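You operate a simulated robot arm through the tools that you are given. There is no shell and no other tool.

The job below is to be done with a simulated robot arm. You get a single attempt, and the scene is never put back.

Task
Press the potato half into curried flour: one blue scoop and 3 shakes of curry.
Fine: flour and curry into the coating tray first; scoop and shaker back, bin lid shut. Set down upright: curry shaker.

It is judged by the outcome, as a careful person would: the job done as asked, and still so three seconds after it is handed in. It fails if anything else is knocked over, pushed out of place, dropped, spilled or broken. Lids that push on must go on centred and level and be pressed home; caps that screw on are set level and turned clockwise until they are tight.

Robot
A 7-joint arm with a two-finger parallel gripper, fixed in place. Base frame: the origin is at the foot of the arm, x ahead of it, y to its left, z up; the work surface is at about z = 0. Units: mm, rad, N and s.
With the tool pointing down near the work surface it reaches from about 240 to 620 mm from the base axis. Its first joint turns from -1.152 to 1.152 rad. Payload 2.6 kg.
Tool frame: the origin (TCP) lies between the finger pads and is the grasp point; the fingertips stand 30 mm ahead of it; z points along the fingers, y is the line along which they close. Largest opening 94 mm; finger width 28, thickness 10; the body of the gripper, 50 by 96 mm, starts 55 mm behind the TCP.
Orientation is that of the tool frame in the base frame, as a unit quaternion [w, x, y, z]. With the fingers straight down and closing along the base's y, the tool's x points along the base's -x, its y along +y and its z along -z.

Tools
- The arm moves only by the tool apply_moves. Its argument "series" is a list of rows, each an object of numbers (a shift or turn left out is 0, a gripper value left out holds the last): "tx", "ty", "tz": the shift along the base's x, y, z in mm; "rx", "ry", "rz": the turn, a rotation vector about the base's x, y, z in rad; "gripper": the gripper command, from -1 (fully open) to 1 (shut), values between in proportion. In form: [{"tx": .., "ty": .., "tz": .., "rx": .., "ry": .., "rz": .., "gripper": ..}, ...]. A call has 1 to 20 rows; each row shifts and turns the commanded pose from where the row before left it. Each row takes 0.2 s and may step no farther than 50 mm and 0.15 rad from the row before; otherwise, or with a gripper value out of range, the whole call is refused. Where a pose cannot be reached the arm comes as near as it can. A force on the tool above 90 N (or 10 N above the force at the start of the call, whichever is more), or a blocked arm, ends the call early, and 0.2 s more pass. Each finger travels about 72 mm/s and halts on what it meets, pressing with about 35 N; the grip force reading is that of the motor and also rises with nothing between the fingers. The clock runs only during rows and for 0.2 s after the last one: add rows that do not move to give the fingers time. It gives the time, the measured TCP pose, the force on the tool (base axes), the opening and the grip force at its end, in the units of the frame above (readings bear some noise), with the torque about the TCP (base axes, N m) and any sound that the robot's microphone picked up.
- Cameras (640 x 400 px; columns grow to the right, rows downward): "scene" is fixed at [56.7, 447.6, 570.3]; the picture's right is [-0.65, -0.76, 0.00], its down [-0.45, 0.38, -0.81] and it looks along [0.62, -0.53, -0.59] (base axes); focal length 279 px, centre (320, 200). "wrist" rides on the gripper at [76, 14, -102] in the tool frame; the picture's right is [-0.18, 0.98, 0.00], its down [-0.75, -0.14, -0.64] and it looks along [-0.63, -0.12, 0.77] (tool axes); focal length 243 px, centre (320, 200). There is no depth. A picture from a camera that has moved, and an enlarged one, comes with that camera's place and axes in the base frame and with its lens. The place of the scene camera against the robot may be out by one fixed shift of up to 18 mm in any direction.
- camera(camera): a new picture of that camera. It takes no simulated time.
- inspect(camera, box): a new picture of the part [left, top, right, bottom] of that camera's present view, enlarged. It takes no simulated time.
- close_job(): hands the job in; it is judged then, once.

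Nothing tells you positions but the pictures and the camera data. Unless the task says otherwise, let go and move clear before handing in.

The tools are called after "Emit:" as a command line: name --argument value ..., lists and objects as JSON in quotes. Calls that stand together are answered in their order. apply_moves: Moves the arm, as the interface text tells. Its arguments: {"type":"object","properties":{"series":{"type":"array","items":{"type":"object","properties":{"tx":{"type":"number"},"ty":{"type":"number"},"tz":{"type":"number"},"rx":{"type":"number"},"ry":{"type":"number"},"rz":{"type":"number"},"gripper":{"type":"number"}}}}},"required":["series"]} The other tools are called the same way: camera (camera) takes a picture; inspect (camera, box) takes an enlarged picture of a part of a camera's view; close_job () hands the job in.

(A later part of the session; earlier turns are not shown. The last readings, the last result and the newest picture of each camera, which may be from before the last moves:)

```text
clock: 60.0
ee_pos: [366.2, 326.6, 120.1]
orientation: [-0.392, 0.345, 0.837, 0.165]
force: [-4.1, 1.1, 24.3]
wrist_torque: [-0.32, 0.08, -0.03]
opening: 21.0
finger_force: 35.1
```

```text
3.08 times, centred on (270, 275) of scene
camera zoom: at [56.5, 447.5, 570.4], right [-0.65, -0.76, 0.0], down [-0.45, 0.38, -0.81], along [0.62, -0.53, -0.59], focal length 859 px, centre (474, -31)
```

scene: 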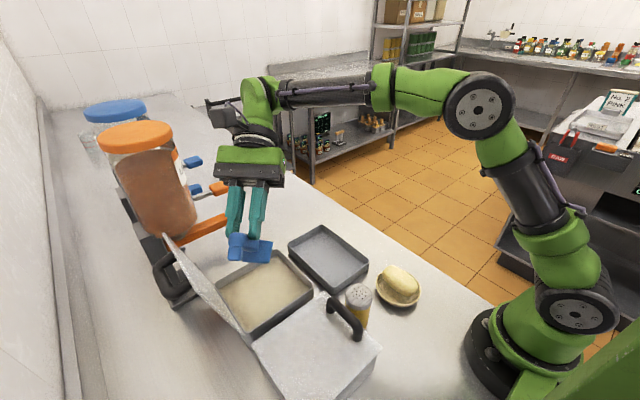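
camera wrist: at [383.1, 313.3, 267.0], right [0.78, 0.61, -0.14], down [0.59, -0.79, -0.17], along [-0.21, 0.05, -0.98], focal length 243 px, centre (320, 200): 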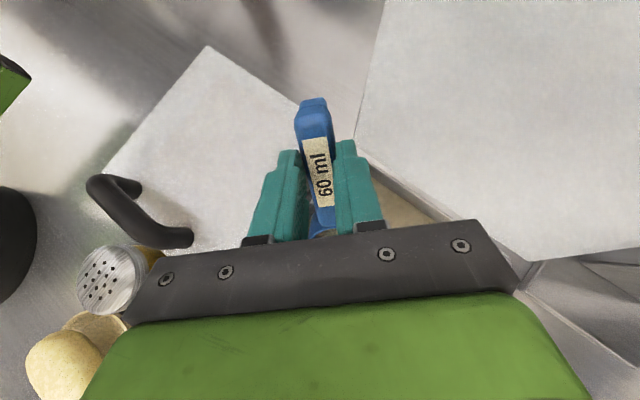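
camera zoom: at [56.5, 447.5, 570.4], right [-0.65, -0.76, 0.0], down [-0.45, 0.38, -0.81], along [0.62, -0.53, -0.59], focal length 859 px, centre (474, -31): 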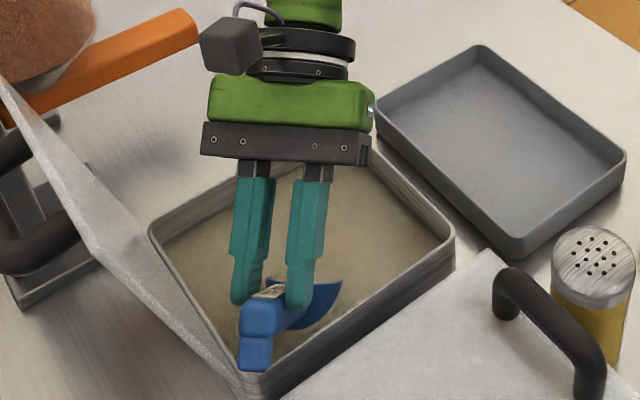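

I felt the bottom at TCP z≈120. I'll ease up 2 mm and look closely at how the cup sits in the flour.

Emit:
apply_moves --series '[{"tz": 4}, {}]'

Emit:
inspect --camera "scene" --box '[225, 270, 305, 330]'

Emit:
camera --camera "wrist"

```text
clock: 60.6
ee_pos: [367.2, 323.3, 119.9]
orientation: [-0.389, 0.347, 0.838, 0.162]
force: [-1.2, 2.4, 7.1]
wrist_torque: [0.18, -0.07, 0.01]
opening: 21.0
finger_force: 35.0
```

```text
6.67 times, centred on (265, 300) of scene
camera zoom: at [56.6, 447.5, 570.3], right [-0.65, -0.76, 0.0], down [-0.45, 0.38, -0.81], along [0.62, -0.53, -0.59], focal length 1861 px, centre (687, -467)
```

zoom: 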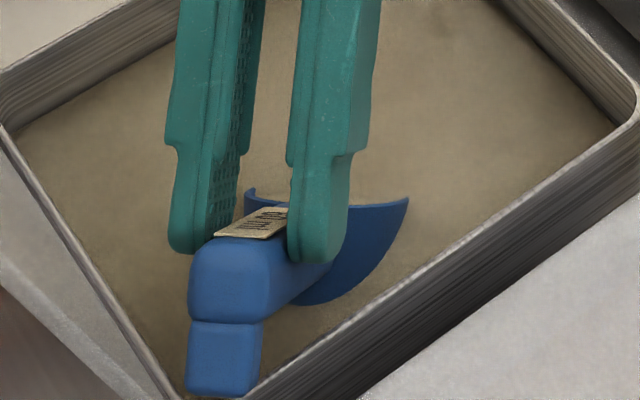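

```text
taken
camera wrist: at [397.5, 314.0, 244.0], right [0.78, 0.61, -0.14], down [0.59, -0.79, -0.16], along [-0.21, 0.04, -0.98], focal length 243 px, centre (320, 200)
```

wrist: 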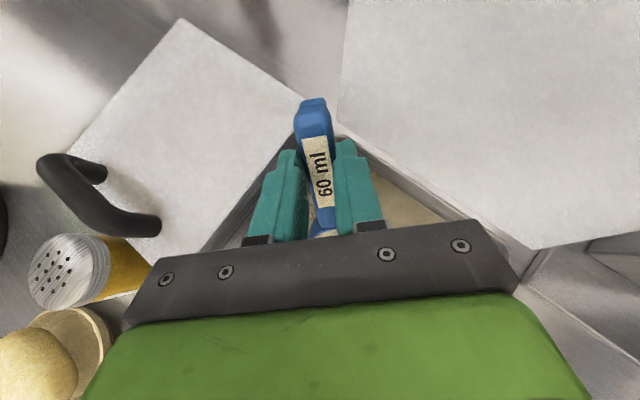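

The mouth is half submerged in the flour, which is just right. Sweeping the cup forward along the diagonal.

Emit:
apply_moves --series '[{"tx": 6, "ty": -6}, {"tx": 6, "ty": -6}, {"tx": 6, "ty": -6}, {"tx": 6, "ty": -6}, {}]'

Emit:
inspect --camera "scene" --box '[225, 250, 325, 325]'

```text
clock: 61.8
ee_pos: [392.2, 298.8, 120.3]
orientation: [-0.391, 0.346, 0.837, 0.162]
force: [0.4, 0.0, 0.6]
wrist_torque: [-0.05, -0.02, -0.02]
opening: 20.9
finger_force: 35.0
```

```text
5.33 times, centred on (275, 288) of scene
camera zoom: at [56.7, 447.6, 570.3], right [-0.65, -0.76, 0.0], down [-0.45, 0.38, -0.81], along [0.62, -0.53, -0.59], focal length 1489 px, centre (560, -267)
```

zoom: 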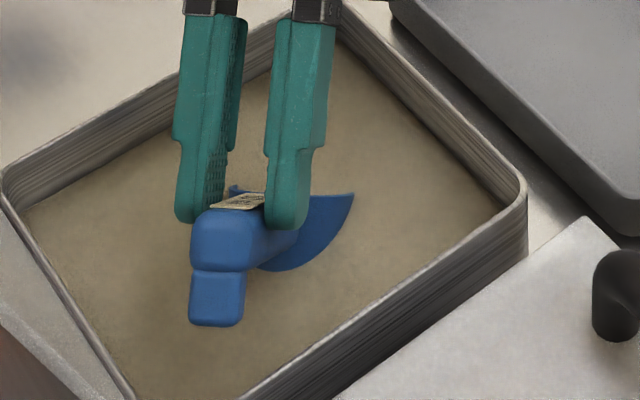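

No resistance and the flour surface looks abstract. Now I'll level the cup while finishing the stroke and lifting it out.

Emit:
apply_moves --series '[{"rx": -0.0987, "ry": -0.0987, "tx": -3.2, "ty": 3.2, "tz": -3.5}, {"rx": -0.0987, "ry": -0.0987, "tx": -2.5, "ty": 2.5, "tz": -6}, {"rx": -0.0987, "ry": -0.0987, "tx": -1.8, "ty": 1.8, "tz": -6.5}, {"rx": -0.0987, "ry": -0.0987, "tx": -2.3, "ty": 2.3, "tz": -3.8}, {"rx": -0.0987, "ry": -0.0987, "tx": -2.9, "ty": 2.9, "tz": 5}, {"rx": -0.0617, "ry": -0.0617, "tx": -1.3, "ty": -7, "tz": 9}, {"rx": -0.0617, "ry": -0.0617, "tx": -0.9, "ty": -7, "tz": 9}, {"tz": 15}, {"tz": 25}, {"tz": 30}, {}]'

Emit:
camera --camera "scene"

Emit:
inspect --camera "scene" --box '[200, 170, 340, 300]'

```text
clock: 64.2
ee_pos: [375.8, 298.7, 193.9]
orientation: [0.0, 0.381, 0.924, 0.001]
force: [0.3, 1.0, -1.4]
wrist_torque: [0.03, 0.02, -0.01]
opening: 20.8
finger_force: 35.0
```

```text
taken
```

scene: 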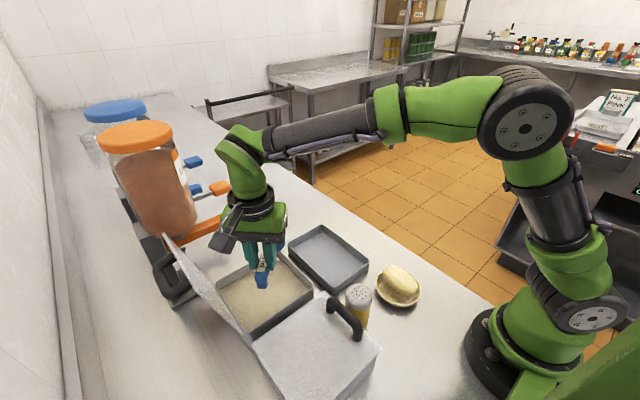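

```text
3.08 times, centred on (270, 235) of scene
camera zoom: at [56.7, 447.6, 570.3], right [-0.65, -0.76, 0.0], down [-0.45, 0.38, -0.81], along [0.62, -0.53, -0.59], focal length 859 px, centre (474, 92)
```

zoom: 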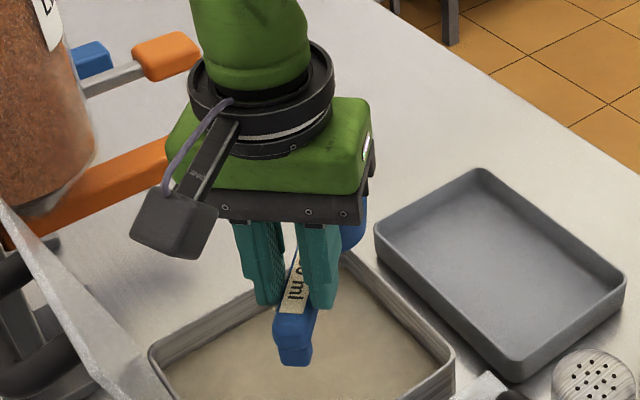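

The cup is out and level. I'll raise and rotate over the bin so I can see its contents.

Emit:
apply_moves --series '[{"tz": 15, "ty": -4}, {"tz": 15, "ty": -4, "rz": 0.1}, {"tz": 10, "rz": 0.1}, {"rz": 0.1}, {"rz": 0.1}, {"rz": 0.1}, {"rz": 0.1}, {"rz": 0.1}, {"rz": 0.085}, {}]'

Emit:
inspect --camera "scene" --box '[180, 130, 340, 270]'

```text
clock: 66.4
ee_pos: [376.0, 291.6, 234.3]
orientation: [0.0, -0.002, 1.0, 0.0]
force: [0.2, 0.3, -1.5]
wrist_torque: [0.0, 0.04, -0.02]
opening: 20.9
finger_force: 34.7
```

```text
2.86 times, centred on (260, 200) of scene
camera zoom: at [56.7, 447.6, 570.3], right [-0.65, -0.76, 0.0], down [-0.45, 0.38, -0.81], along [0.62, -0.53, -0.59], focal length 798 px, centre (491, 200)
```

zoom: 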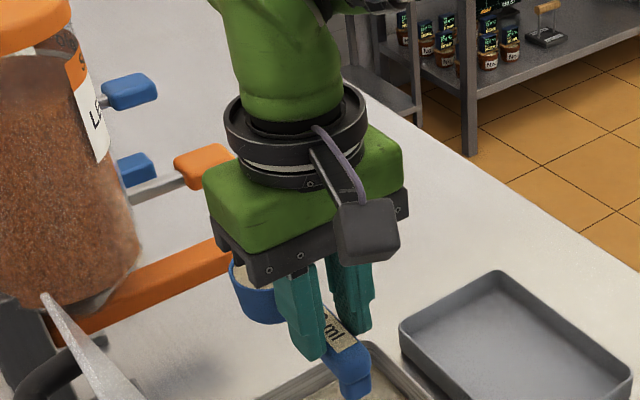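

Flour is visible in the cup. Turning a bit more for a clear view of how full it is.

Emit:
apply_moves --series '[{"rz": 0.1, "ty": -5}, {"rz": 0.1, "ty": -5}, {"rz": 0.1, "ty": -5}, {"rz": 0.1, "ty": -5}, {"rz": 0.1, "ty": -5}, {"rz": 0.1}, {"rz": 0.1}, {"rz": 0.1}, {}]'

Emit:
inspect --camera "scene" --box '[200, 130, 340, 270]'

Emit:
camera --camera "wrist"

```text
clock: 68.4
ee_pos: [376.3, 266.1, 233.9]
orientation: [0.0, -0.39, 0.921, 0.001]
force: [0.5, -0.8, -0.1]
wrist_torque: [0.01, 0.06, -0.02]
opening: 20.8
finger_force: 35.5
```

```text
2.86 times, centred on (270, 200) of scene
camera zoom: at [56.7, 447.6, 570.3], right [-0.65, -0.76, 0.0], down [-0.45, 0.38, -0.81], along [0.62, -0.53, -0.59], focal length 798 px, centre (463, 200)
```

zoom: 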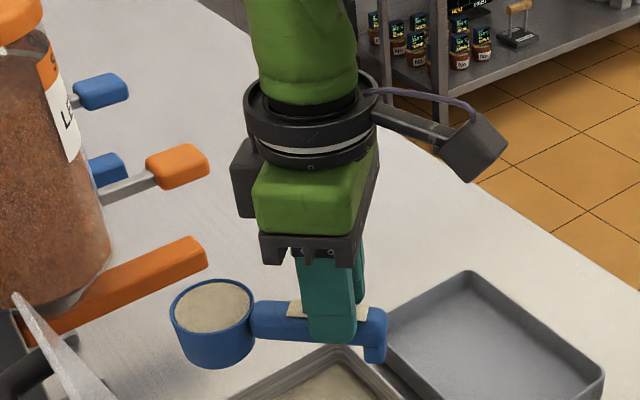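

```text
taken
camera wrist: at [312.1, 221.6, 335.9], right [-0.58, 0.82, 0.0], down [0.63, 0.44, 0.64], along [0.52, 0.37, -0.77], focal length 243 px, centre (320, 200)
```

wrist: 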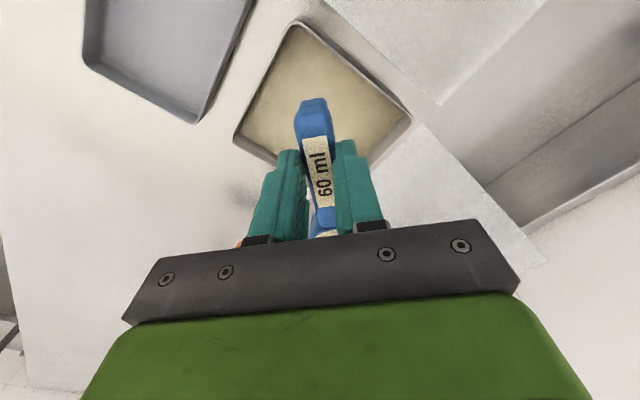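

The cup is level-full. I'll rotate slowly over the bin until the cup points toward −y, then carry it over the tray.

Emit:
apply_moves --series '[{"rz": -0.1}, {"rz": -0.125}, {"rz": -0.125}, {"rz": -0.125}, {"rz": -0.125}, {"rz": -0.125}, {"rz": -0.125}, {"rz": -0.125}, {"rz": -0.125}, {"rz": -0.125}, {"rz": -0.125}, {"rz": -0.125}, {"rz": -0.125}, {"rz": -0.125}, {"rz": -0.125}, {"rz": -0.125}, {"rz": -0.125}, {"rz": -0.125}, {"rz": -0.125}, {"rz": -0.024}]'

Emit:
inspect --camera "scene" --box '[200, 130, 380, 290]'

```text
clock: 72.6
ee_pos: [375.5, 266.7, 233.7]
orientation: [0.001, 0.708, 0.706, 0.0]
force: [0.6, 0.8, -1.2]
wrist_torque: [0.02, -0.01, -0.01]
opening: 20.9
finger_force: 35.1
```

```text
2.50 times, centred on (290, 210) of scene
camera zoom: at [56.7, 447.6, 570.3], right [-0.65, -0.76, 0.0], down [-0.45, 0.38, -0.81], along [0.62, -0.53, -0.59], focal length 698 px, centre (395, 175)
```

zoom: 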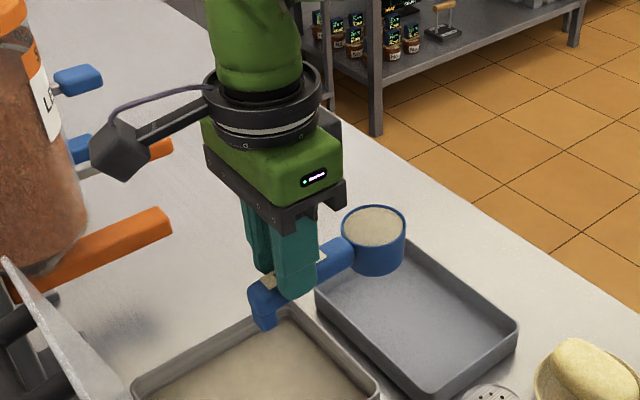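

Still full and level. Carrying it over the tray centre line, then starting to tip about the lip.

Emit:
apply_moves --series '[{"tx": 8.1, "ty": -14, "tz": -13.8}, {"tx": 8.1, "ty": -14, "tz": -13.8}, {"tx": 8.1, "ty": -14, "tz": -13.8}, {"tx": 8.1, "ty": -14, "tz": -13.8}, {"tx": 8.1, "ty": -14.7, "tz": -13.9}, {}]'

Emit:
apply_moves --series '[{"rx": 0.15, "ty": -2.8, "tz": -0.8}, {"rx": 0.15, "ty": -4.9, "tz": -1.3}, {"rx": 0.15, "ty": -6.9, "tz": -0.3}, {"rx": 0.15, "ty": -8.7, "tz": -0.4}, {"rx": 0.15, "ty": -10.4, "tz": 0.1}, {"rx": 0.15, "ty": -11.7, "tz": 0.5}, {"rx": 0.15, "ty": -12.9, "tz": -1.4}, {}]'

Emit:
inspect --camera "scene" --box '[240, 170, 440, 320]'

```text
clock: 74.0
ee_pos: [417.1, 195.0, 164.9]
orientation: [0.0, 0.708, 0.707, 0.001]
force: [0.1, -0.2, -0.5]
wrist_torque: [0.03, -0.03, 0.01]
opening: 20.9
finger_force: 35.1
```

```text
clock: 75.8
ee_pos: [415.8, 137.1, 162.3]
orientation: [-0.355, 0.612, 0.612, 0.354]
force: [0.6, -1.4, 0.6]
wrist_torque: [-0.02, -0.01, -0.03]
opening: 20.8
finger_force: 35.8
```

```text
2.67 times, centred on (340, 245) of scene
camera zoom: at [56.7, 447.5, 570.3], right [-0.65, -0.76, 0.0], down [-0.45, 0.38, -0.81], along [0.62, -0.53, -0.59], focal length 744 px, centre (267, 80)
```

zoom: 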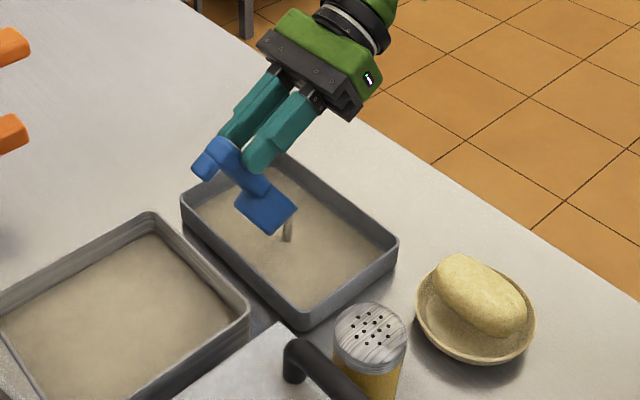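

Flour is pouring cleanly into the tray. Continuing to tip.

Emit:
apply_moves --series '[{"rx": 0.15, "ty": -13.7, "tz": -1.3}, {"rx": 0.15, "ty": -14.3, "tz": 1.5}, {"rx": 0.15, "ty": -14.5, "tz": 0.4}, {"rx": 0.15, "ty": -14.4, "tz": -1.8}, {"rx": 0.15, "ty": -13.9, "tz": -3.9}, {"rx": 0.15, "ty": -13.2, "tz": -6}, {"rx": 0.15, "ty": -12.2, "tz": -7.9}, {}, {}, {}, {}]'

Emit:
inspect --camera "scene" --box '[240, 170, 440, 320]'

Emit:
camera --camera "wrist"

```text
clock: 78.2
ee_pos: [416.6, 41.5, 143.1]
orientation: [0.614, -0.352, -0.352, -0.612]
force: [0.0, 0.0, -1.3]
wrist_torque: [-0.03, 0.01, 0.0]
opening: 20.7
finger_force: 34.9
```

```text
2.67 times, centred on (340, 245) of scene
camera zoom: at [56.7, 447.6, 570.3], right [-0.65, -0.76, 0.0], down [-0.45, 0.38, -0.81], along [0.62, -0.53, -0.59], focal length 744 px, centre (267, 80)
```

zoom: 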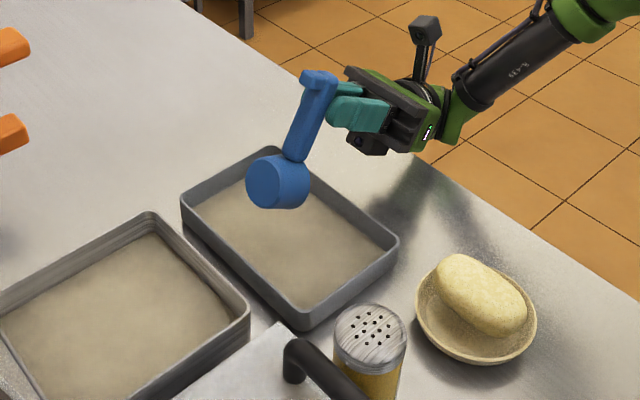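

```text
taken
camera wrist: at [431.0, -85.0, 156.2], right [0.98, 0.09, -0.16], down [-0.14, -0.17, -0.97], along [-0.12, 0.98, -0.16], focal length 243 px, centre (320, 200)
```

wrist: 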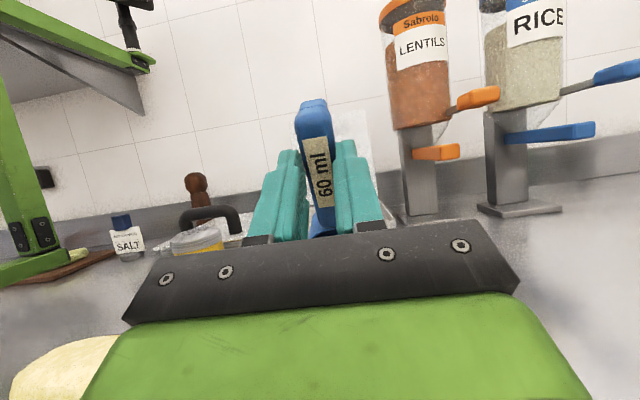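

The stream has stopped and the tray is covered. I'll reverse the same path back to level over the tray, then check the cup is empty.

Emit:
apply_moves --series '[{"rx": -0.15, "ty": 12.2, "tz": 7.9}, {"rx": -0.15, "ty": 13.2, "tz": 6}, {"rx": -0.15, "ty": 13.9, "tz": 3.9}, {"rx": -0.15, "ty": 14.4, "tz": 1.8}, {"rx": -0.15, "ty": 14.5, "tz": -0.4}, {"rx": -0.15, "ty": 14.3, "tz": -1.5}, {"rx": -0.15, "ty": 13.7, "tz": 1.3}, {"rx": -0.15, "ty": 12.9, "tz": 5}, {"rx": -0.15, "ty": 11.7, "tz": 8}, {"rx": -0.15, "ty": 10.4, "tz": 8}, {"rx": -0.15, "ty": 8.7, "tz": 8}, {"rx": -0.15, "ty": 6.9, "tz": 8}, {"rx": -0.15, "ty": 4.9, "tz": 8}, {"rx": -0.15, "ty": 2.8, "tz": 8}, {}]'

Emit:
inspect --camera "scene" --box '[240, 150, 440, 310]'

```text
clock: 81.4
ee_pos: [417.0, 196.2, 214.5]
orientation: [0.002, 0.707, 0.707, 0.0]
force: [-0.1, -0.2, -0.6]
wrist_torque: [0.04, -0.01, 0.01]
opening: 20.7
finger_force: 34.7
```

```text
2.50 times, centred on (340, 230) of scene
camera zoom: at [56.7, 447.6, 570.3], right [-0.65, -0.76, 0.0], down [-0.45, 0.38, -0.81], along [0.62, -0.53, -0.59], focal length 698 px, centre (270, 125)
```

zoom: 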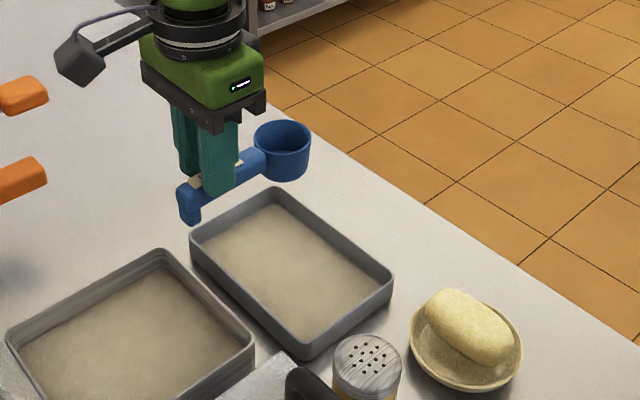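

The cup looks empty. Now I'll carry the scoop back, turning it half a turn on the way to its original heading.

Emit:
apply_moves --series '[{"rz": 0.14, "tx": 7, "ty": -7.9}, {"rz": 0.145, "tx": 7, "ty": -7.9}, {"rz": 0.145, "tx": 7, "ty": -7.9}, {"rz": 0.145, "tx": 7, "ty": -7.9}, {"rz": 0.145, "tx": 7, "ty": -7.9}, {"rz": 0.145, "tx": 7, "ty": -7.9}, {"rz": 0.145, "tx": 7, "ty": -7.9}, {"rz": 0.145, "tx": 7, "ty": -7.9}, {"rz": 0.145, "tx": 7, "ty": -7.9}, {"rz": 0.145, "tx": 7, "ty": -7.9}, {"rz": 0.145, "tx": 7, "ty": -7.9}]'

Emit:
apply_moves --series '[{"rz": 0.145, "tx": 7, "ty": -7.9}, {"rz": 0.145, "tx": 7, "ty": -7.9}, {"rz": 0.145, "tx": 7, "ty": -7.9}, {"rz": 0.145, "tx": 7, "ty": -7.9}, {"rz": 0.145, "tx": 7, "ty": -7.9}, {"rz": 0.145, "tx": 7, "ty": -7.9}, {"rz": 0.145, "tx": 7, "ty": -7.9}, {"rz": 0.145, "tx": 7, "ty": -7.9}, {"rz": 0.145, "tx": 7, "ty": -7.9}, {"rz": 0.145, "tx": 7, "ty": -7.9}, {"rz": 0.102, "tx": 7, "ty": -7.9}, {}]'

Emit:
inspect --camera "scene" --box '[230, 130, 430, 260]'

Emit:
camera --camera "wrist"

```text
clock: 83.8
ee_pos: [492.8, 108.9, 214.8]
orientation: [0.0, -0.011, 1.0, 0.0]
force: [0.6, -0.2, -0.2]
wrist_torque: [-0.01, 0.03, 0.04]
opening: 21.0
finger_force: 34.8
```

```text
clock: 86.4
ee_pos: [570.0, 20.8, 214.1]
orientation: [0.001, 0.708, -0.706, -0.001]
force: [0.1, 0.5, -1.0]
wrist_torque: [0.03, -0.03, -0.03]
opening: 21.1
finger_force: 35.0
```

```text
3.08 times, centred on (330, 195) of scene
camera zoom: at [56.7, 447.6, 570.3], right [-0.65, -0.76, 0.0], down [-0.45, 0.38, -0.81], along [0.62, -0.53, -0.59], focal length 859 px, centre (289, 215)
```

zoom: 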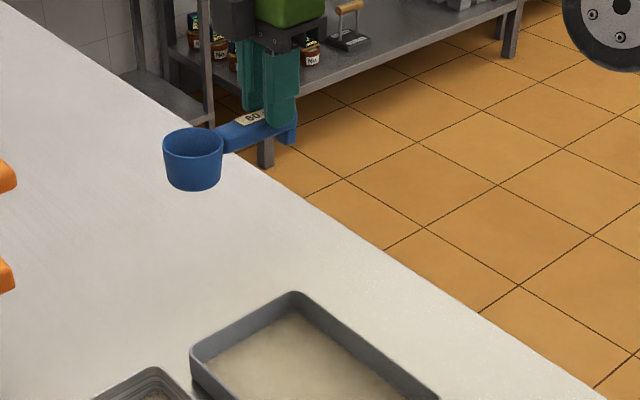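

```text
taken
camera wrist: at [555.5, -54.0, 316.2], right [-0.98, 0.18, 0.0], down [0.14, 0.75, 0.64], along [0.12, 0.63, -0.77], focal length 243 px, centre (320, 200)
```

wrist: 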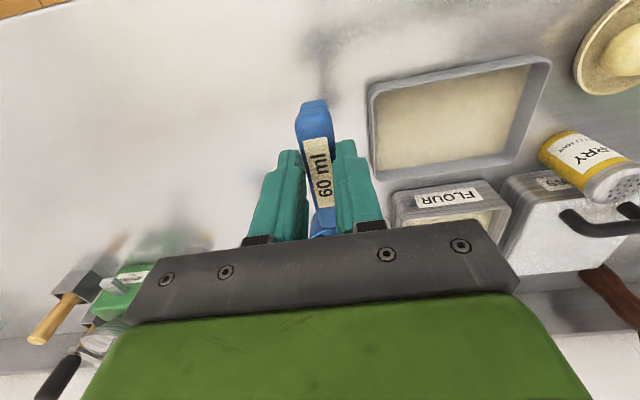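

The scoop's seat in the fingers looks unchanged. Lowering it onto its original spot, slowly at the end.

Emit:
apply_moves --series '[{"tx": 1.5, "ty": 1, "tz": -40}, {"tz": -40}, {"tz": -40}, {"tz": -20}, {"tz": -10}, {"tz": -5}, {}]'

Emit:
apply_moves --series '[{"tz": -3}, {"tz": -2}, {"tz": -1}, {}]'

Emit:
inspect --camera "scene" --box '[230, 130, 430, 260]'

```text
clock: 88.0
ee_pos: [572.4, 22.7, 61.7]
orientation: [0.001, -0.707, 0.707, -0.002]
force: [-5.2, 1.4, 22.8]
wrist_torque: [-0.6, 0.3, -0.17]
opening: 20.6
finger_force: 35.1
```

```text
clock: 89.0
ee_pos: [572.3, 22.9, 58.1]
orientation: [-0.003, 0.707, -0.707, 0.002]
force: [-5.7, 5.1, 31.7]
wrist_torque: [0.24, 0.21, -0.01]
opening: 21.0
finger_force: 35.0
```

```text
3.08 times, centred on (330, 195) of scene
camera zoom: at [56.4, 447.6, 570.3], right [-0.65, -0.76, 0.0], down [-0.45, 0.38, -0.81], along [0.62, -0.53, -0.59], focal length 859 px, centre (289, 215)
```

zoom: 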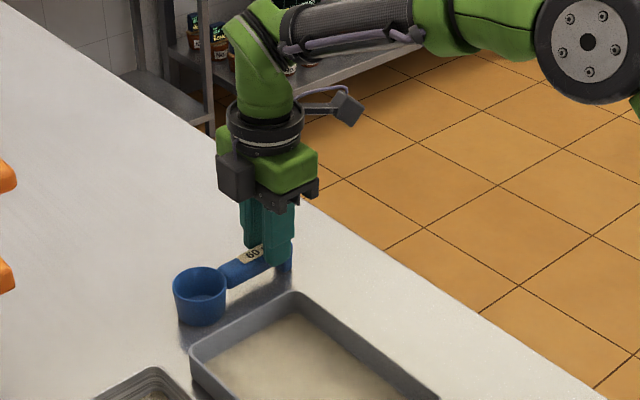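

The scoop touched down slightly higher than before, so it slid a few millimetres in the fingers, but both cup and foot are now on the counter. I'll ease off the pressure before opening.

Emit:
apply_moves --series '[{"tz": 3}, {}]'

Emit:
inspect --camera "scene" --box '[270, 190, 350, 250]'

Emit:
camera --camera "wrist"

```text
clock: 89.6
ee_pos: [572.1, 22.2, 58.8]
orientation: [-0.001, 0.707, -0.707, 0.001]
force: [4.7, 3.5, 15.5]
wrist_torque: [0.5, -0.25, -0.09]
opening: 20.6
finger_force: 35.4
```

```text
6.67 times, centred on (310, 220) of scene
camera zoom: at [56.6, 447.5, 570.3], right [-0.65, -0.76, 0.0], down [-0.45, 0.38, -0.81], along [0.62, -0.53, -0.59], focal length 1861 px, centre (387, 67)
```

zoom: 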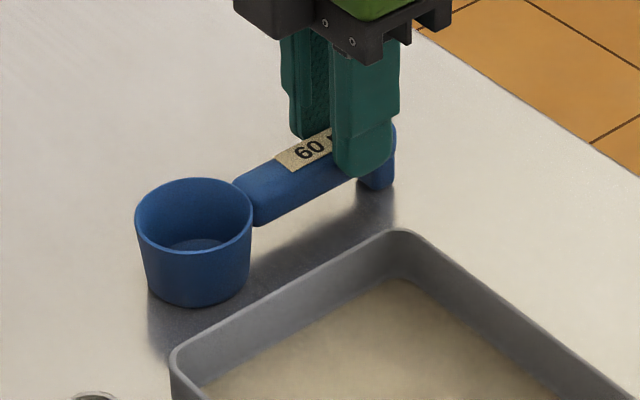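

```text
taken
camera wrist: at [557.6, -52.4, 160.2], right [-0.98, 0.18, 0.0], down [0.14, 0.75, 0.64], along [0.12, 0.63, -0.77], focal length 243 px, centre (320, 200)
```

wrist: 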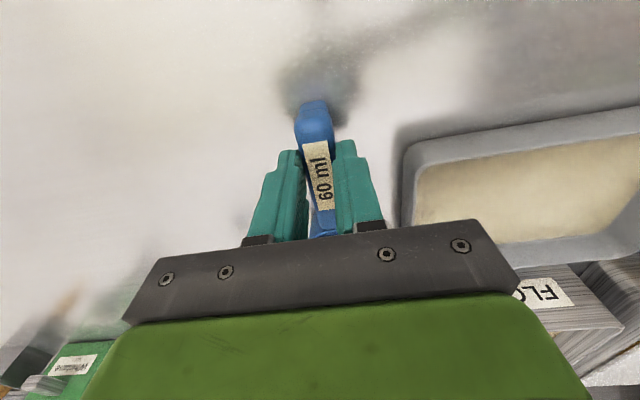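

Position matches the original within about 5 mm and the cup sits flat. Releasing and lifting clear.

Emit:
apply_moves --series '[{"tz": 1}, {"gripper": 0.4}, {"gripper": 0.2}, {"gripper": 0.0}, {"gripper": -0.1}, {"tz": 15}, {"tz": 30}, {"tz": 40}, {"tz": 40}, {}]'

Emit:
camera --camera "wrist"

Emit:
inspect --camera "scene" --box '[230, 130, 430, 260]'

```text
clock: 91.8
ee_pos: [572.1, 21.9, 182.7]
orientation: [-0.001, -0.707, 0.707, 0.001]
force: [0.4, 0.5, -0.3]
wrist_torque: [-0.01, 0.0, 0.02]
opening: 51.7
finger_force: 0.1
```

```text
taken
camera wrist: at [557.1, -53.5, 285.0], right [-0.98, 0.18, 0.0], down [0.14, 0.75, 0.64], along [0.12, 0.63, -0.77], focal length 243 px, centre (320, 200)
```

wrist: 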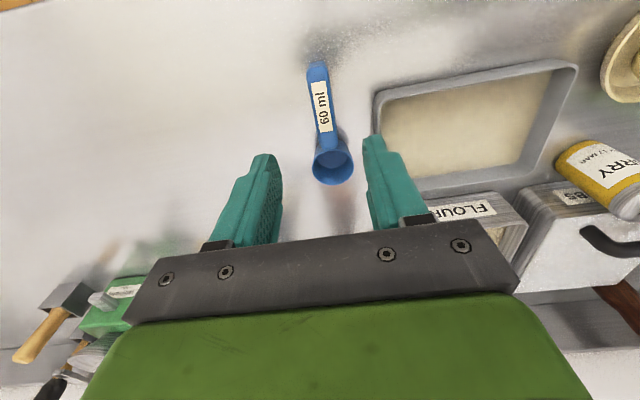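

```text
3.08 times, centred on (330, 195) of scene
camera zoom: at [56.7, 447.6, 570.3], right [-0.65, -0.76, 0.0], down [-0.45, 0.38, -0.81], along [0.62, -0.53, -0.59], focal length 859 px, centre (289, 215)
```

zoom: 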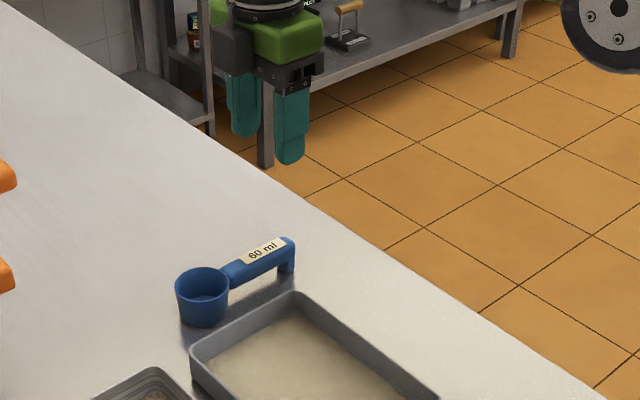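

The scoop is back and upright. Next the curry shaker: I'll move above it with the gripper opened to check alignment for a top grasp.

Emit:
apply_moves --series '[{"tx": -40, "ty": 18, "tz": 10, "gripper": -1}, {"tx": -40, "ty": 18, "tz": 10}, {"tx": -40, "ty": 18, "tz": 10}, {"tx": -40, "ty": 18, "tz": 10}, {"tx": -40, "ty": 18}, {"tx": -40, "ty": 18}, {"tx": -40, "ty": 18}, {"tx": -38, "ty": 20}, {}]'

Emit:
camera --camera "wrist"

Emit:
camera --camera "scene"

```text
clock: 93.8
ee_pos: [254.3, 167.5, 224.7]
orientation: [0.001, 0.707, -0.707, -0.001]
force: [0.0, 0.7, -0.4]
wrist_torque: [0.01, 0.01, 0.01]
opening: 94.1
finger_force: 0.0
```

```text
taken
camera wrist: at [239.4, 92.9, 326.3], right [-0.98, 0.18, 0.0], down [0.14, 0.75, 0.64], along [0.12, 0.63, -0.77], focal length 243 px, centre (320, 200)
```

wrist: 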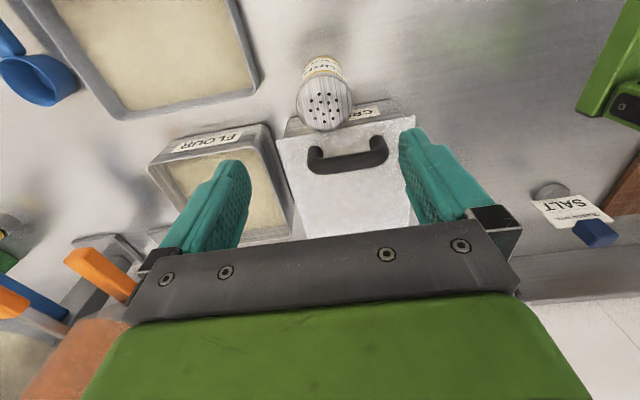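

```text
taken
```

scene: 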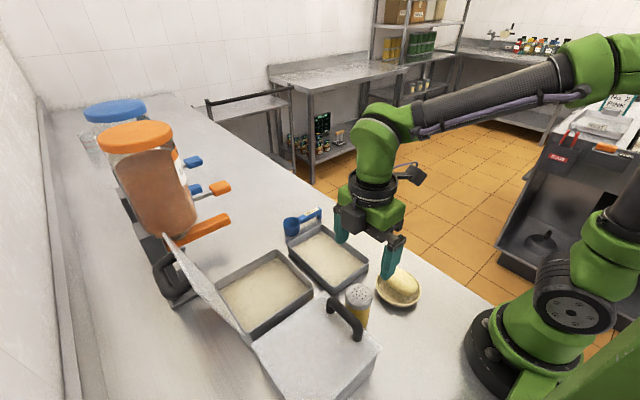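

The shaker is at about (251.5, 172), roughly 95 mm tall and 50 mm across. Centring and lowering partway to check.

Emit:
apply_moves --series '[{"tx": -2.8, "ty": 4.5, "tz": -40}, {"tz": -40}, {}]'

Emit:
camera --camera "wrist"

Emit:
inspect --camera "scene" --box '[300, 200, 460, 340]'

```text
clock: 94.6
ee_pos: [251.9, 171.7, 144.8]
orientation: [0.001, 0.707, -0.707, -0.001]
force: [-1.0, -0.6, -1.0]
wrist_torque: [-0.01, 0.01, 0.0]
opening: 94.0
finger_force: 0.0
```

```text
taken
camera wrist: at [237.7, 96.5, 245.9], right [-0.98, 0.18, 0.0], down [0.14, 0.75, 0.64], along [0.12, 0.63, -0.77], focal length 243 px, centre (320, 200)
```

wrist: 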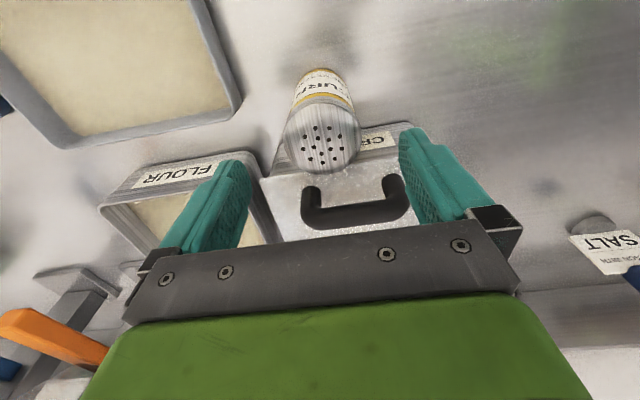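

```text
2.86 times, centred on (380, 270) of scene
camera zoom: at [56.7, 447.6, 570.3], right [-0.65, -0.76, 0.0], down [-0.45, 0.38, -0.81], along [0.62, -0.53, -0.59], focal length 798 px, centre (149, 0)
```

zoom: 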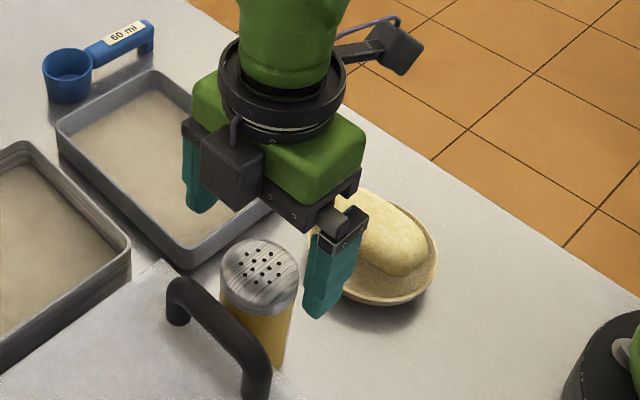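

Small correction of 2–3 mm, then lower around the shaker body.

Emit:
apply_moves --series '[{"tx": -2.2, "ty": -2}, {"tz": -30}, {"tz": -25}, {"tz": -17}, {}]'

Emit:
camera --camera "wrist"

Emit:
inspect --camera "scene" --box '[300, 200, 460, 340]'

```text
clock: 95.8
ee_pos: [249.9, 170.0, 71.3]
orientation: [0.0, -0.707, 0.707, 0.0]
force: [0.1, 0.4, -0.3]
wrist_torque: [0.02, -0.02, 0.01]
opening: 93.9
finger_force: 0.0
```

```text
taken
camera wrist: at [235.2, 95.2, 172.6], right [-0.98, 0.18, 0.0], down [0.14, 0.75, 0.64], along [0.12, 0.63, -0.77], focal length 243 px, centre (320, 200)
```

wrist: 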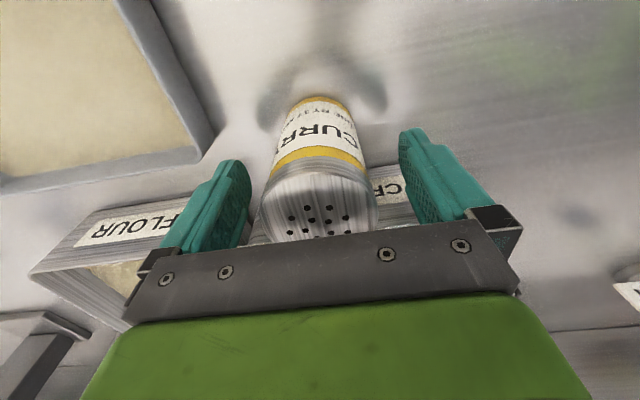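

```text
2.86 times, centred on (380, 270) of scene
camera zoom: at [56.7, 447.6, 570.3], right [-0.65, -0.76, 0.0], down [-0.45, 0.38, -0.81], along [0.62, -0.53, -0.59], focal length 798 px, centre (149, 0)
```

zoom: 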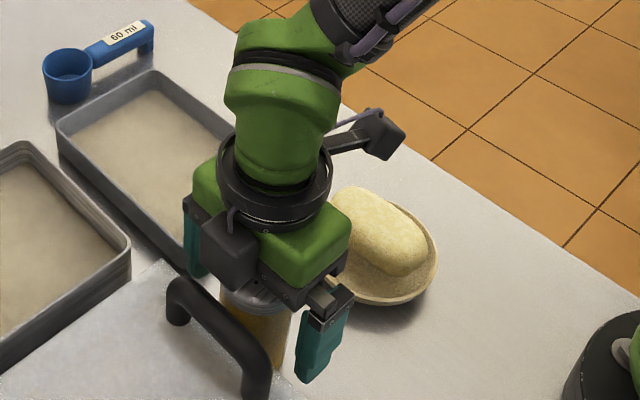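

Well centred. Closing gently on the shaker.

Emit:
apply_moves --series '[{"gripper": -0.5}, {"gripper": -0.2}, {"gripper": 0.1}, {"gripper": 0.4}, {"gripper": 1}, {"gripper": 1}, {}]'

Emit:
camera --camera "wrist"

```text
clock: 97.4
ee_pos: [249.2, 170.5, 71.9]
orientation: [0.001, 0.707, -0.707, 0.0]
force: [0.8, 0.7, 0.1]
wrist_torque: [0.01, -0.08, -0.02]
opening: 51.4
finger_force: 34.8
```

```text
taken
camera wrist: at [235.3, 95.2, 172.8], right [-0.98, 0.18, 0.0], down [0.14, 0.75, 0.64], along [0.12, 0.63, -0.77], focal length 243 px, centre (320, 200)
```

wrist: 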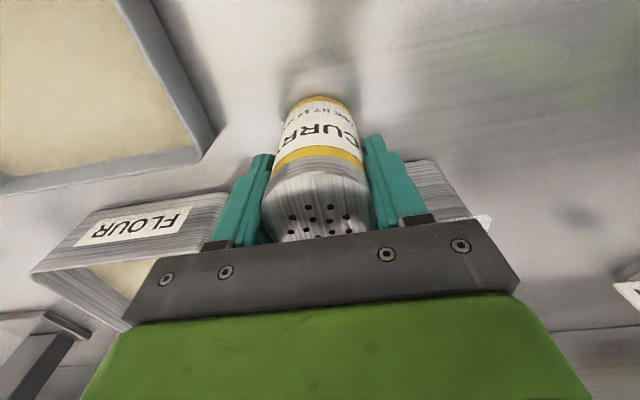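

Firm grip (51 mm). I'll lift it upright and carry it to open counter space at about (450, −40), where I can regrip it from the side for shaking.

Emit:
apply_moves --series '[{"tz": 20}, {"tz": 40}, {"tz": 40}, {"tz": 20}, {"tx": 20, "ty": -20}, {"tx": 30, "ty": -32}, {"tx": 30, "ty": -32}, {"tx": 30, "ty": -32}, {"tx": 30, "ty": -32}, {"tx": 30, "ty": -32}, {"tx": 20, "ty": -20}, {"tx": 11, "ty": -10}, {}]'

Emit:
camera --camera "scene"

Emit:
camera --camera "wrist"

```text
clock: 100.2
ee_pos: [449.5, -37.4, 188.7]
orientation: [0.0, -0.707, 0.707, 0.001]
force: [0.1, 0.0, -0.8]
wrist_torque: [-0.01, -0.02, -0.01]
opening: 51.3
finger_force: 34.7
```

```text
taken
```

scene: 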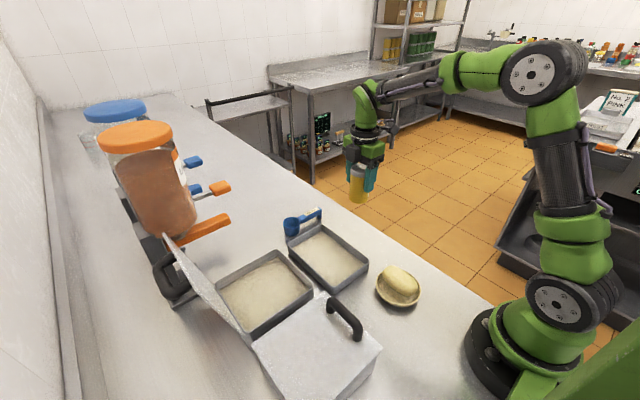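

```text
taken
camera wrist: at [435.7, -113.3, 290.9], right [-0.98, 0.18, 0.0], down [0.14, 0.75, 0.64], along [0.12, 0.63, -0.77], focal length 243 px, centre (320, 200)
```

wrist: 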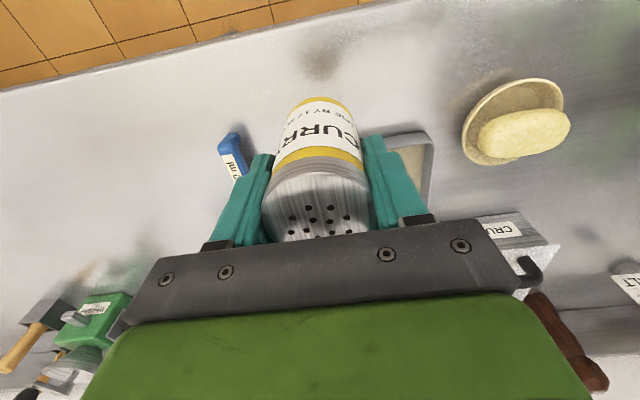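

There is clear counter here. Lowering the shaker to the surface.

Emit:
apply_moves --series '[{"tz": -40}, {"tz": -40}, {"tz": -20}, {"tz": -10}, {"tz": -4}, {}]'

Emit:
apply_moves --series '[{"tz": -1.5}, {"tz": -1.5}, {}]'

```text
clock: 101.6
ee_pos: [449.7, -39.5, 75.5]
orientation: [-0.002, -0.707, 0.708, 0.001]
force: [-0.4, -0.2, -1.3]
wrist_torque: [0.04, -0.03, -0.03]
opening: 51.4
finger_force: 34.7
```

```text
clock: 102.4
ee_pos: [449.9, -38.5, 73.0]
orientation: [0.0, -0.707, 0.707, 0.001]
force: [-0.1, 0.3, -0.8]
wrist_torque: [0.03, 0.0, 0.02]
opening: 51.4
finger_force: 34.7
```

Emit:
apply_moves --series '[{"tz": -1}, {"tz": -1}, {}]'

```text
clock: 103.2
ee_pos: [449.7, -38.7, 71.2]
orientation: [-0.001, -0.707, 0.707, 0.001]
force: [-0.1, 0.3, -0.8]
wrist_torque: [0.0, 0.04, -0.01]
opening: 51.3
finger_force: 34.8
```

Emit:
apply_moves --series '[{"tz": -1}, {}]'

```text
clock: 103.8
ee_pos: [451.1, -38.1, 70.5]
orientation: [0.0, 0.708, -0.707, 0.001]
force: [-1.2, 0.5, 2.3]
wrist_torque: [0.07, 0.05, 0.02]
opening: 51.3
finger_force: 34.6
```

Light contact felt. Releasing and lifting off straight.

Emit:
apply_moves --series '[{"gripper": -0.2}, {"gripper": -0.4}, {"gripper": -0.7}, {"gripper": -1}, {}, {"tz": 30}, {"tz": 40}, {"tz": 40}, {"tz": 40}, {}]'

Emit:
camera --camera "wrist"

Emit:
inspect --camera "scene" --box '[280, 150, 460, 300]'

```text
clock: 106.0
ee_pos: [446.8, -37.8, 220.5]
orientation: [0.0, 0.707, -0.707, -0.001]
force: [0.0, 0.2, -0.7]
wrist_torque: [-0.03, -0.01, 0.03]
opening: 94.1
finger_force: 0.1
```

```text
taken
camera wrist: at [433.5, -112.4, 323.0], right [-0.98, 0.18, 0.0], down [0.14, 0.75, 0.64], along [0.12, 0.63, -0.77], focal length 243 px, centre (320, 200)
```

wrist: 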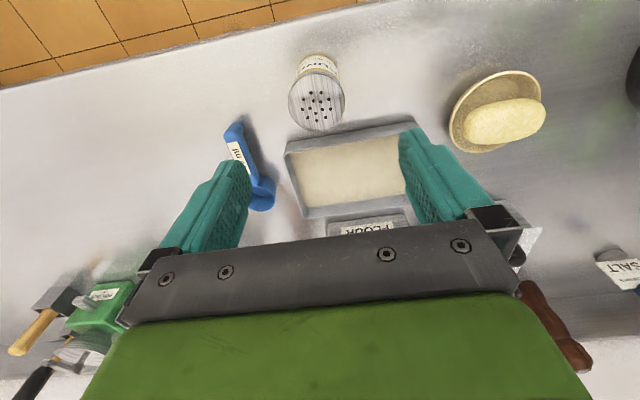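

```text
2.67 times, centred on (370, 225) of scene
camera zoom: at [56.7, 447.6, 570.3], right [-0.65, -0.76, 0.0], down [-0.45, 0.38, -0.81], along [0.62, -0.53, -0.59], focal length 744 px, centre (187, 133)
```

zoom: 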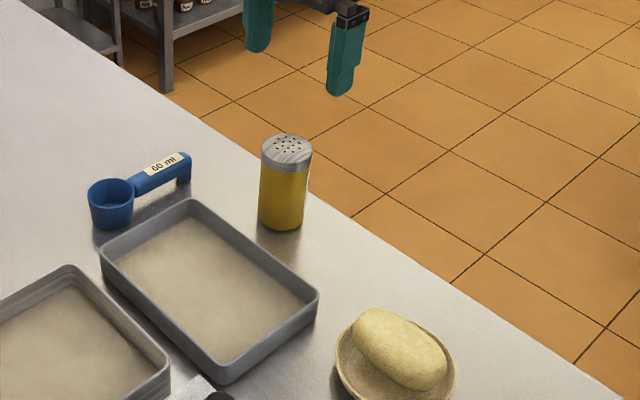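

The shaker is upright in open space. Now I'll back off toward −y, turn the hand half a turn so the camera will be on top, and then pitch it to point at the shaker from the side.

Emit:
apply_moves --series '[{"rz": -0.15, "ty": -4}, {"rz": -0.15, "ty": -4}, {"rz": -0.15, "ty": -4}, {"rz": -0.15, "ty": -4}, {"rz": -0.15, "ty": -4}, {"rz": -0.15, "ty": -4}, {"rz": -0.15, "ty": -4}, {"rz": -0.15, "ty": -4}, {"rz": -0.15, "ty": -4}, {"rz": -0.15, "ty": -4}, {"rz": -0.15, "ty": -4}, {"rz": -0.15, "ty": -4}, {"rz": -0.15, "ty": -4}, {"rz": -0.15, "ty": -4}, {"rz": -0.15, "ty": -4}, {"rz": -0.15, "ty": -4}, {"rz": -0.15, "ty": -4}, {"rz": -0.15, "ty": -4}, {"rz": -0.15, "ty": -4}, {"rz": -0.1416, "ty": -4}]'

Emit:
apply_moves --series '[{"rz": -0.15, "tx": 3}, {"rx": 0.15}, {"rx": 0.15}, {"rx": 0.15}, {"rx": 0.15}, {"rx": 0.15}, {"rx": 0.15}, {"rx": 0.15}, {"rx": 0.15}, {"rx": 0.15}, {"rx": 0.15}, {}]'

Emit:
camera --camera "scene"

Emit:
camera --camera "wrist"

```text
clock: 110.2
ee_pos: [449.5, -118.2, 220.2]
orientation: [0.0, 0.653, 0.757, 0.001]
force: [0.5, 0.2, -0.8]
wrist_torque: [-0.02, 0.03, -0.01]
opening: 93.9
finger_force: 0.0
```

```text
clock: 112.8
ee_pos: [453.1, -119.5, 220.5]
orientation: [-0.481, 0.517, 0.517, 0.483]
force: [0.2, 0.4, -0.1]
wrist_torque: [0.03, -0.03, -0.02]
opening: 94.0
finger_force: 0.0
```

```text
taken
```

scene: 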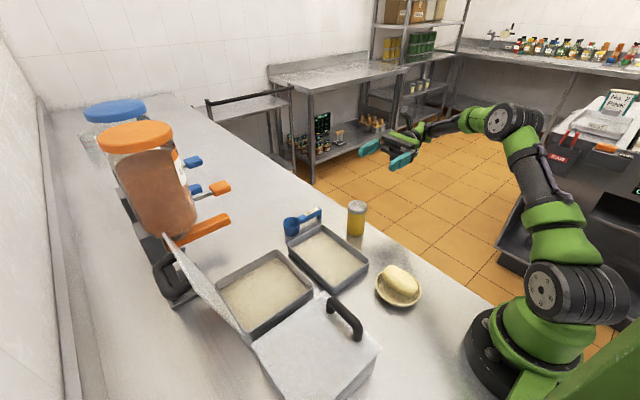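

```text
taken
camera wrist: at [466.6, -215.0, 303.3], right [0.98, -0.01, -0.18], down [-0.14, -0.69, -0.71], along [-0.12, 0.72, -0.68], focal length 243 px, centre (320, 200)
```

wrist: 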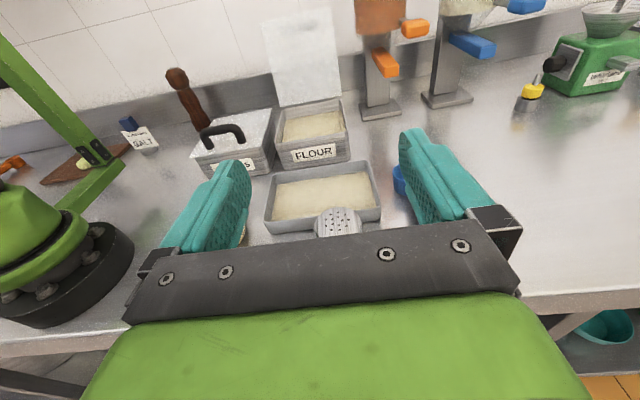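

The hand points at the shaker with the camera on top. Lowering to mid-shaker height beyond the counter edge, then checking alignment.

Emit:
apply_moves --series '[{"tx": -1, "tz": -40}, {"tz": -40}, {"tz": -40}, {"tz": -35}, {"tz": -17}, {}]'

Emit:
camera --camera "scene"

Emit:
camera --camera "wrist"

```text
clock: 114.2
ee_pos: [451.4, -119.2, 48.6]
orientation: [-0.48, 0.518, 0.518, 0.483]
force: [0.3, 0.4, -1.1]
wrist_torque: [0.02, 0.03, 0.01]
opening: 94.2
finger_force: 0.1
```

```text
taken
```

scene: 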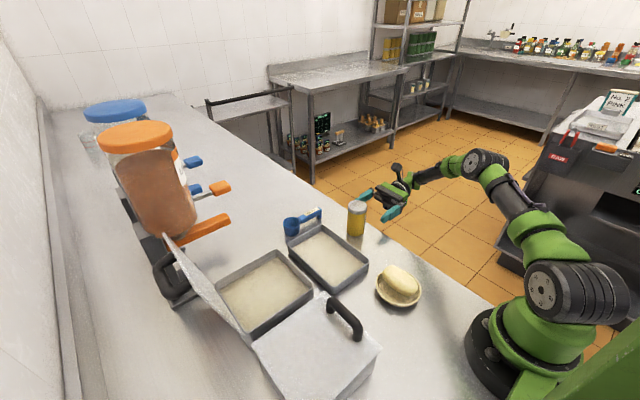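

```text
taken
camera wrist: at [466.0, -215.2, 131.4], right [0.98, -0.01, -0.18], down [-0.14, -0.69, -0.71], along [-0.12, 0.72, -0.68], focal length 243 px, centre (320, 200)
```

wrist: 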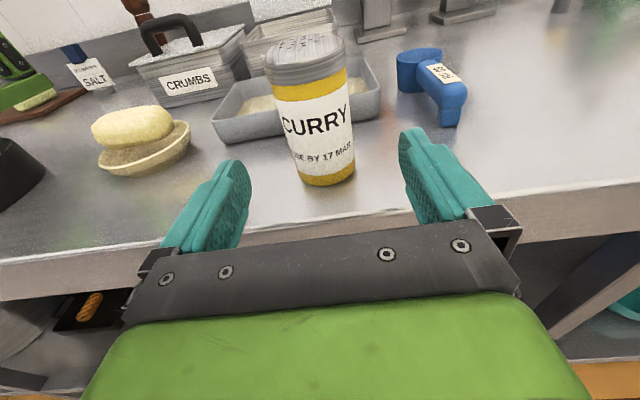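

The shaker is at x≈450, y≈−34, nicely between the fingers. Advancing along +y.

Emit:
apply_moves --series '[{"tx": -1.5, "ty": 25}, {"ty": 25}, {"ty": 20}, {"ty": 7}, {}]'

Emit:
camera --camera "wrist"

Emit:
inspect --camera "scene" --box '[300, 150, 460, 290]'

```text
clock: 115.4
ee_pos: [451.1, -42.4, 47.8]
orientation: [-0.481, 0.518, 0.518, 0.482]
force: [0.1, -0.4, 0.7]
wrist_torque: [0.01, 0.0, 0.0]
opening: 93.9
finger_force: 0.0
```

```text
taken
camera wrist: at [464.7, -138.1, 131.7], right [0.98, -0.01, -0.18], down [-0.14, -0.69, -0.71], along [-0.12, 0.72, -0.68], focal length 243 px, centre (320, 200)
```

wrist: 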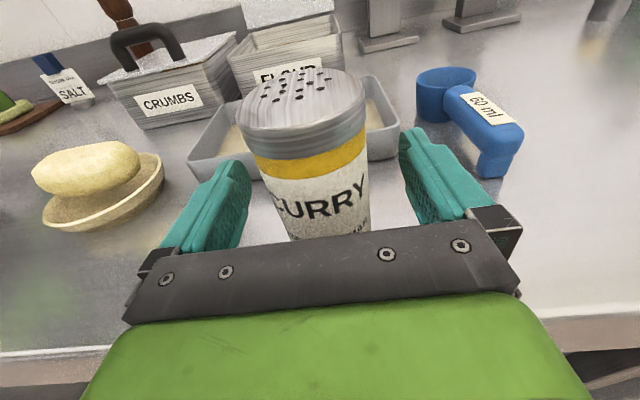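

```text
2.86 times, centred on (380, 220) of scene
camera zoom: at [56.7, 447.6, 570.3], right [-0.65, -0.76, 0.0], down [-0.45, 0.38, -0.81], along [0.62, -0.53, -0.59], focal length 798 px, centre (149, 143)
```

zoom: 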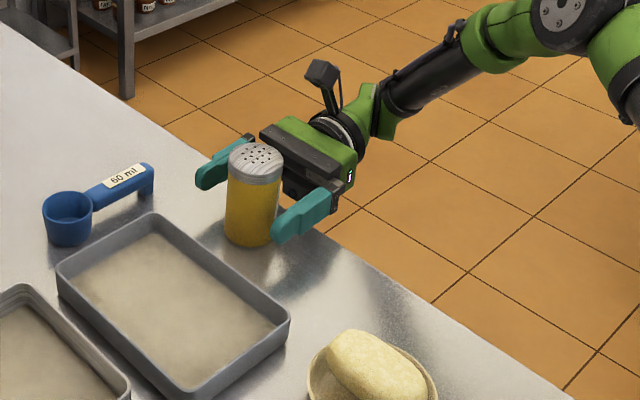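

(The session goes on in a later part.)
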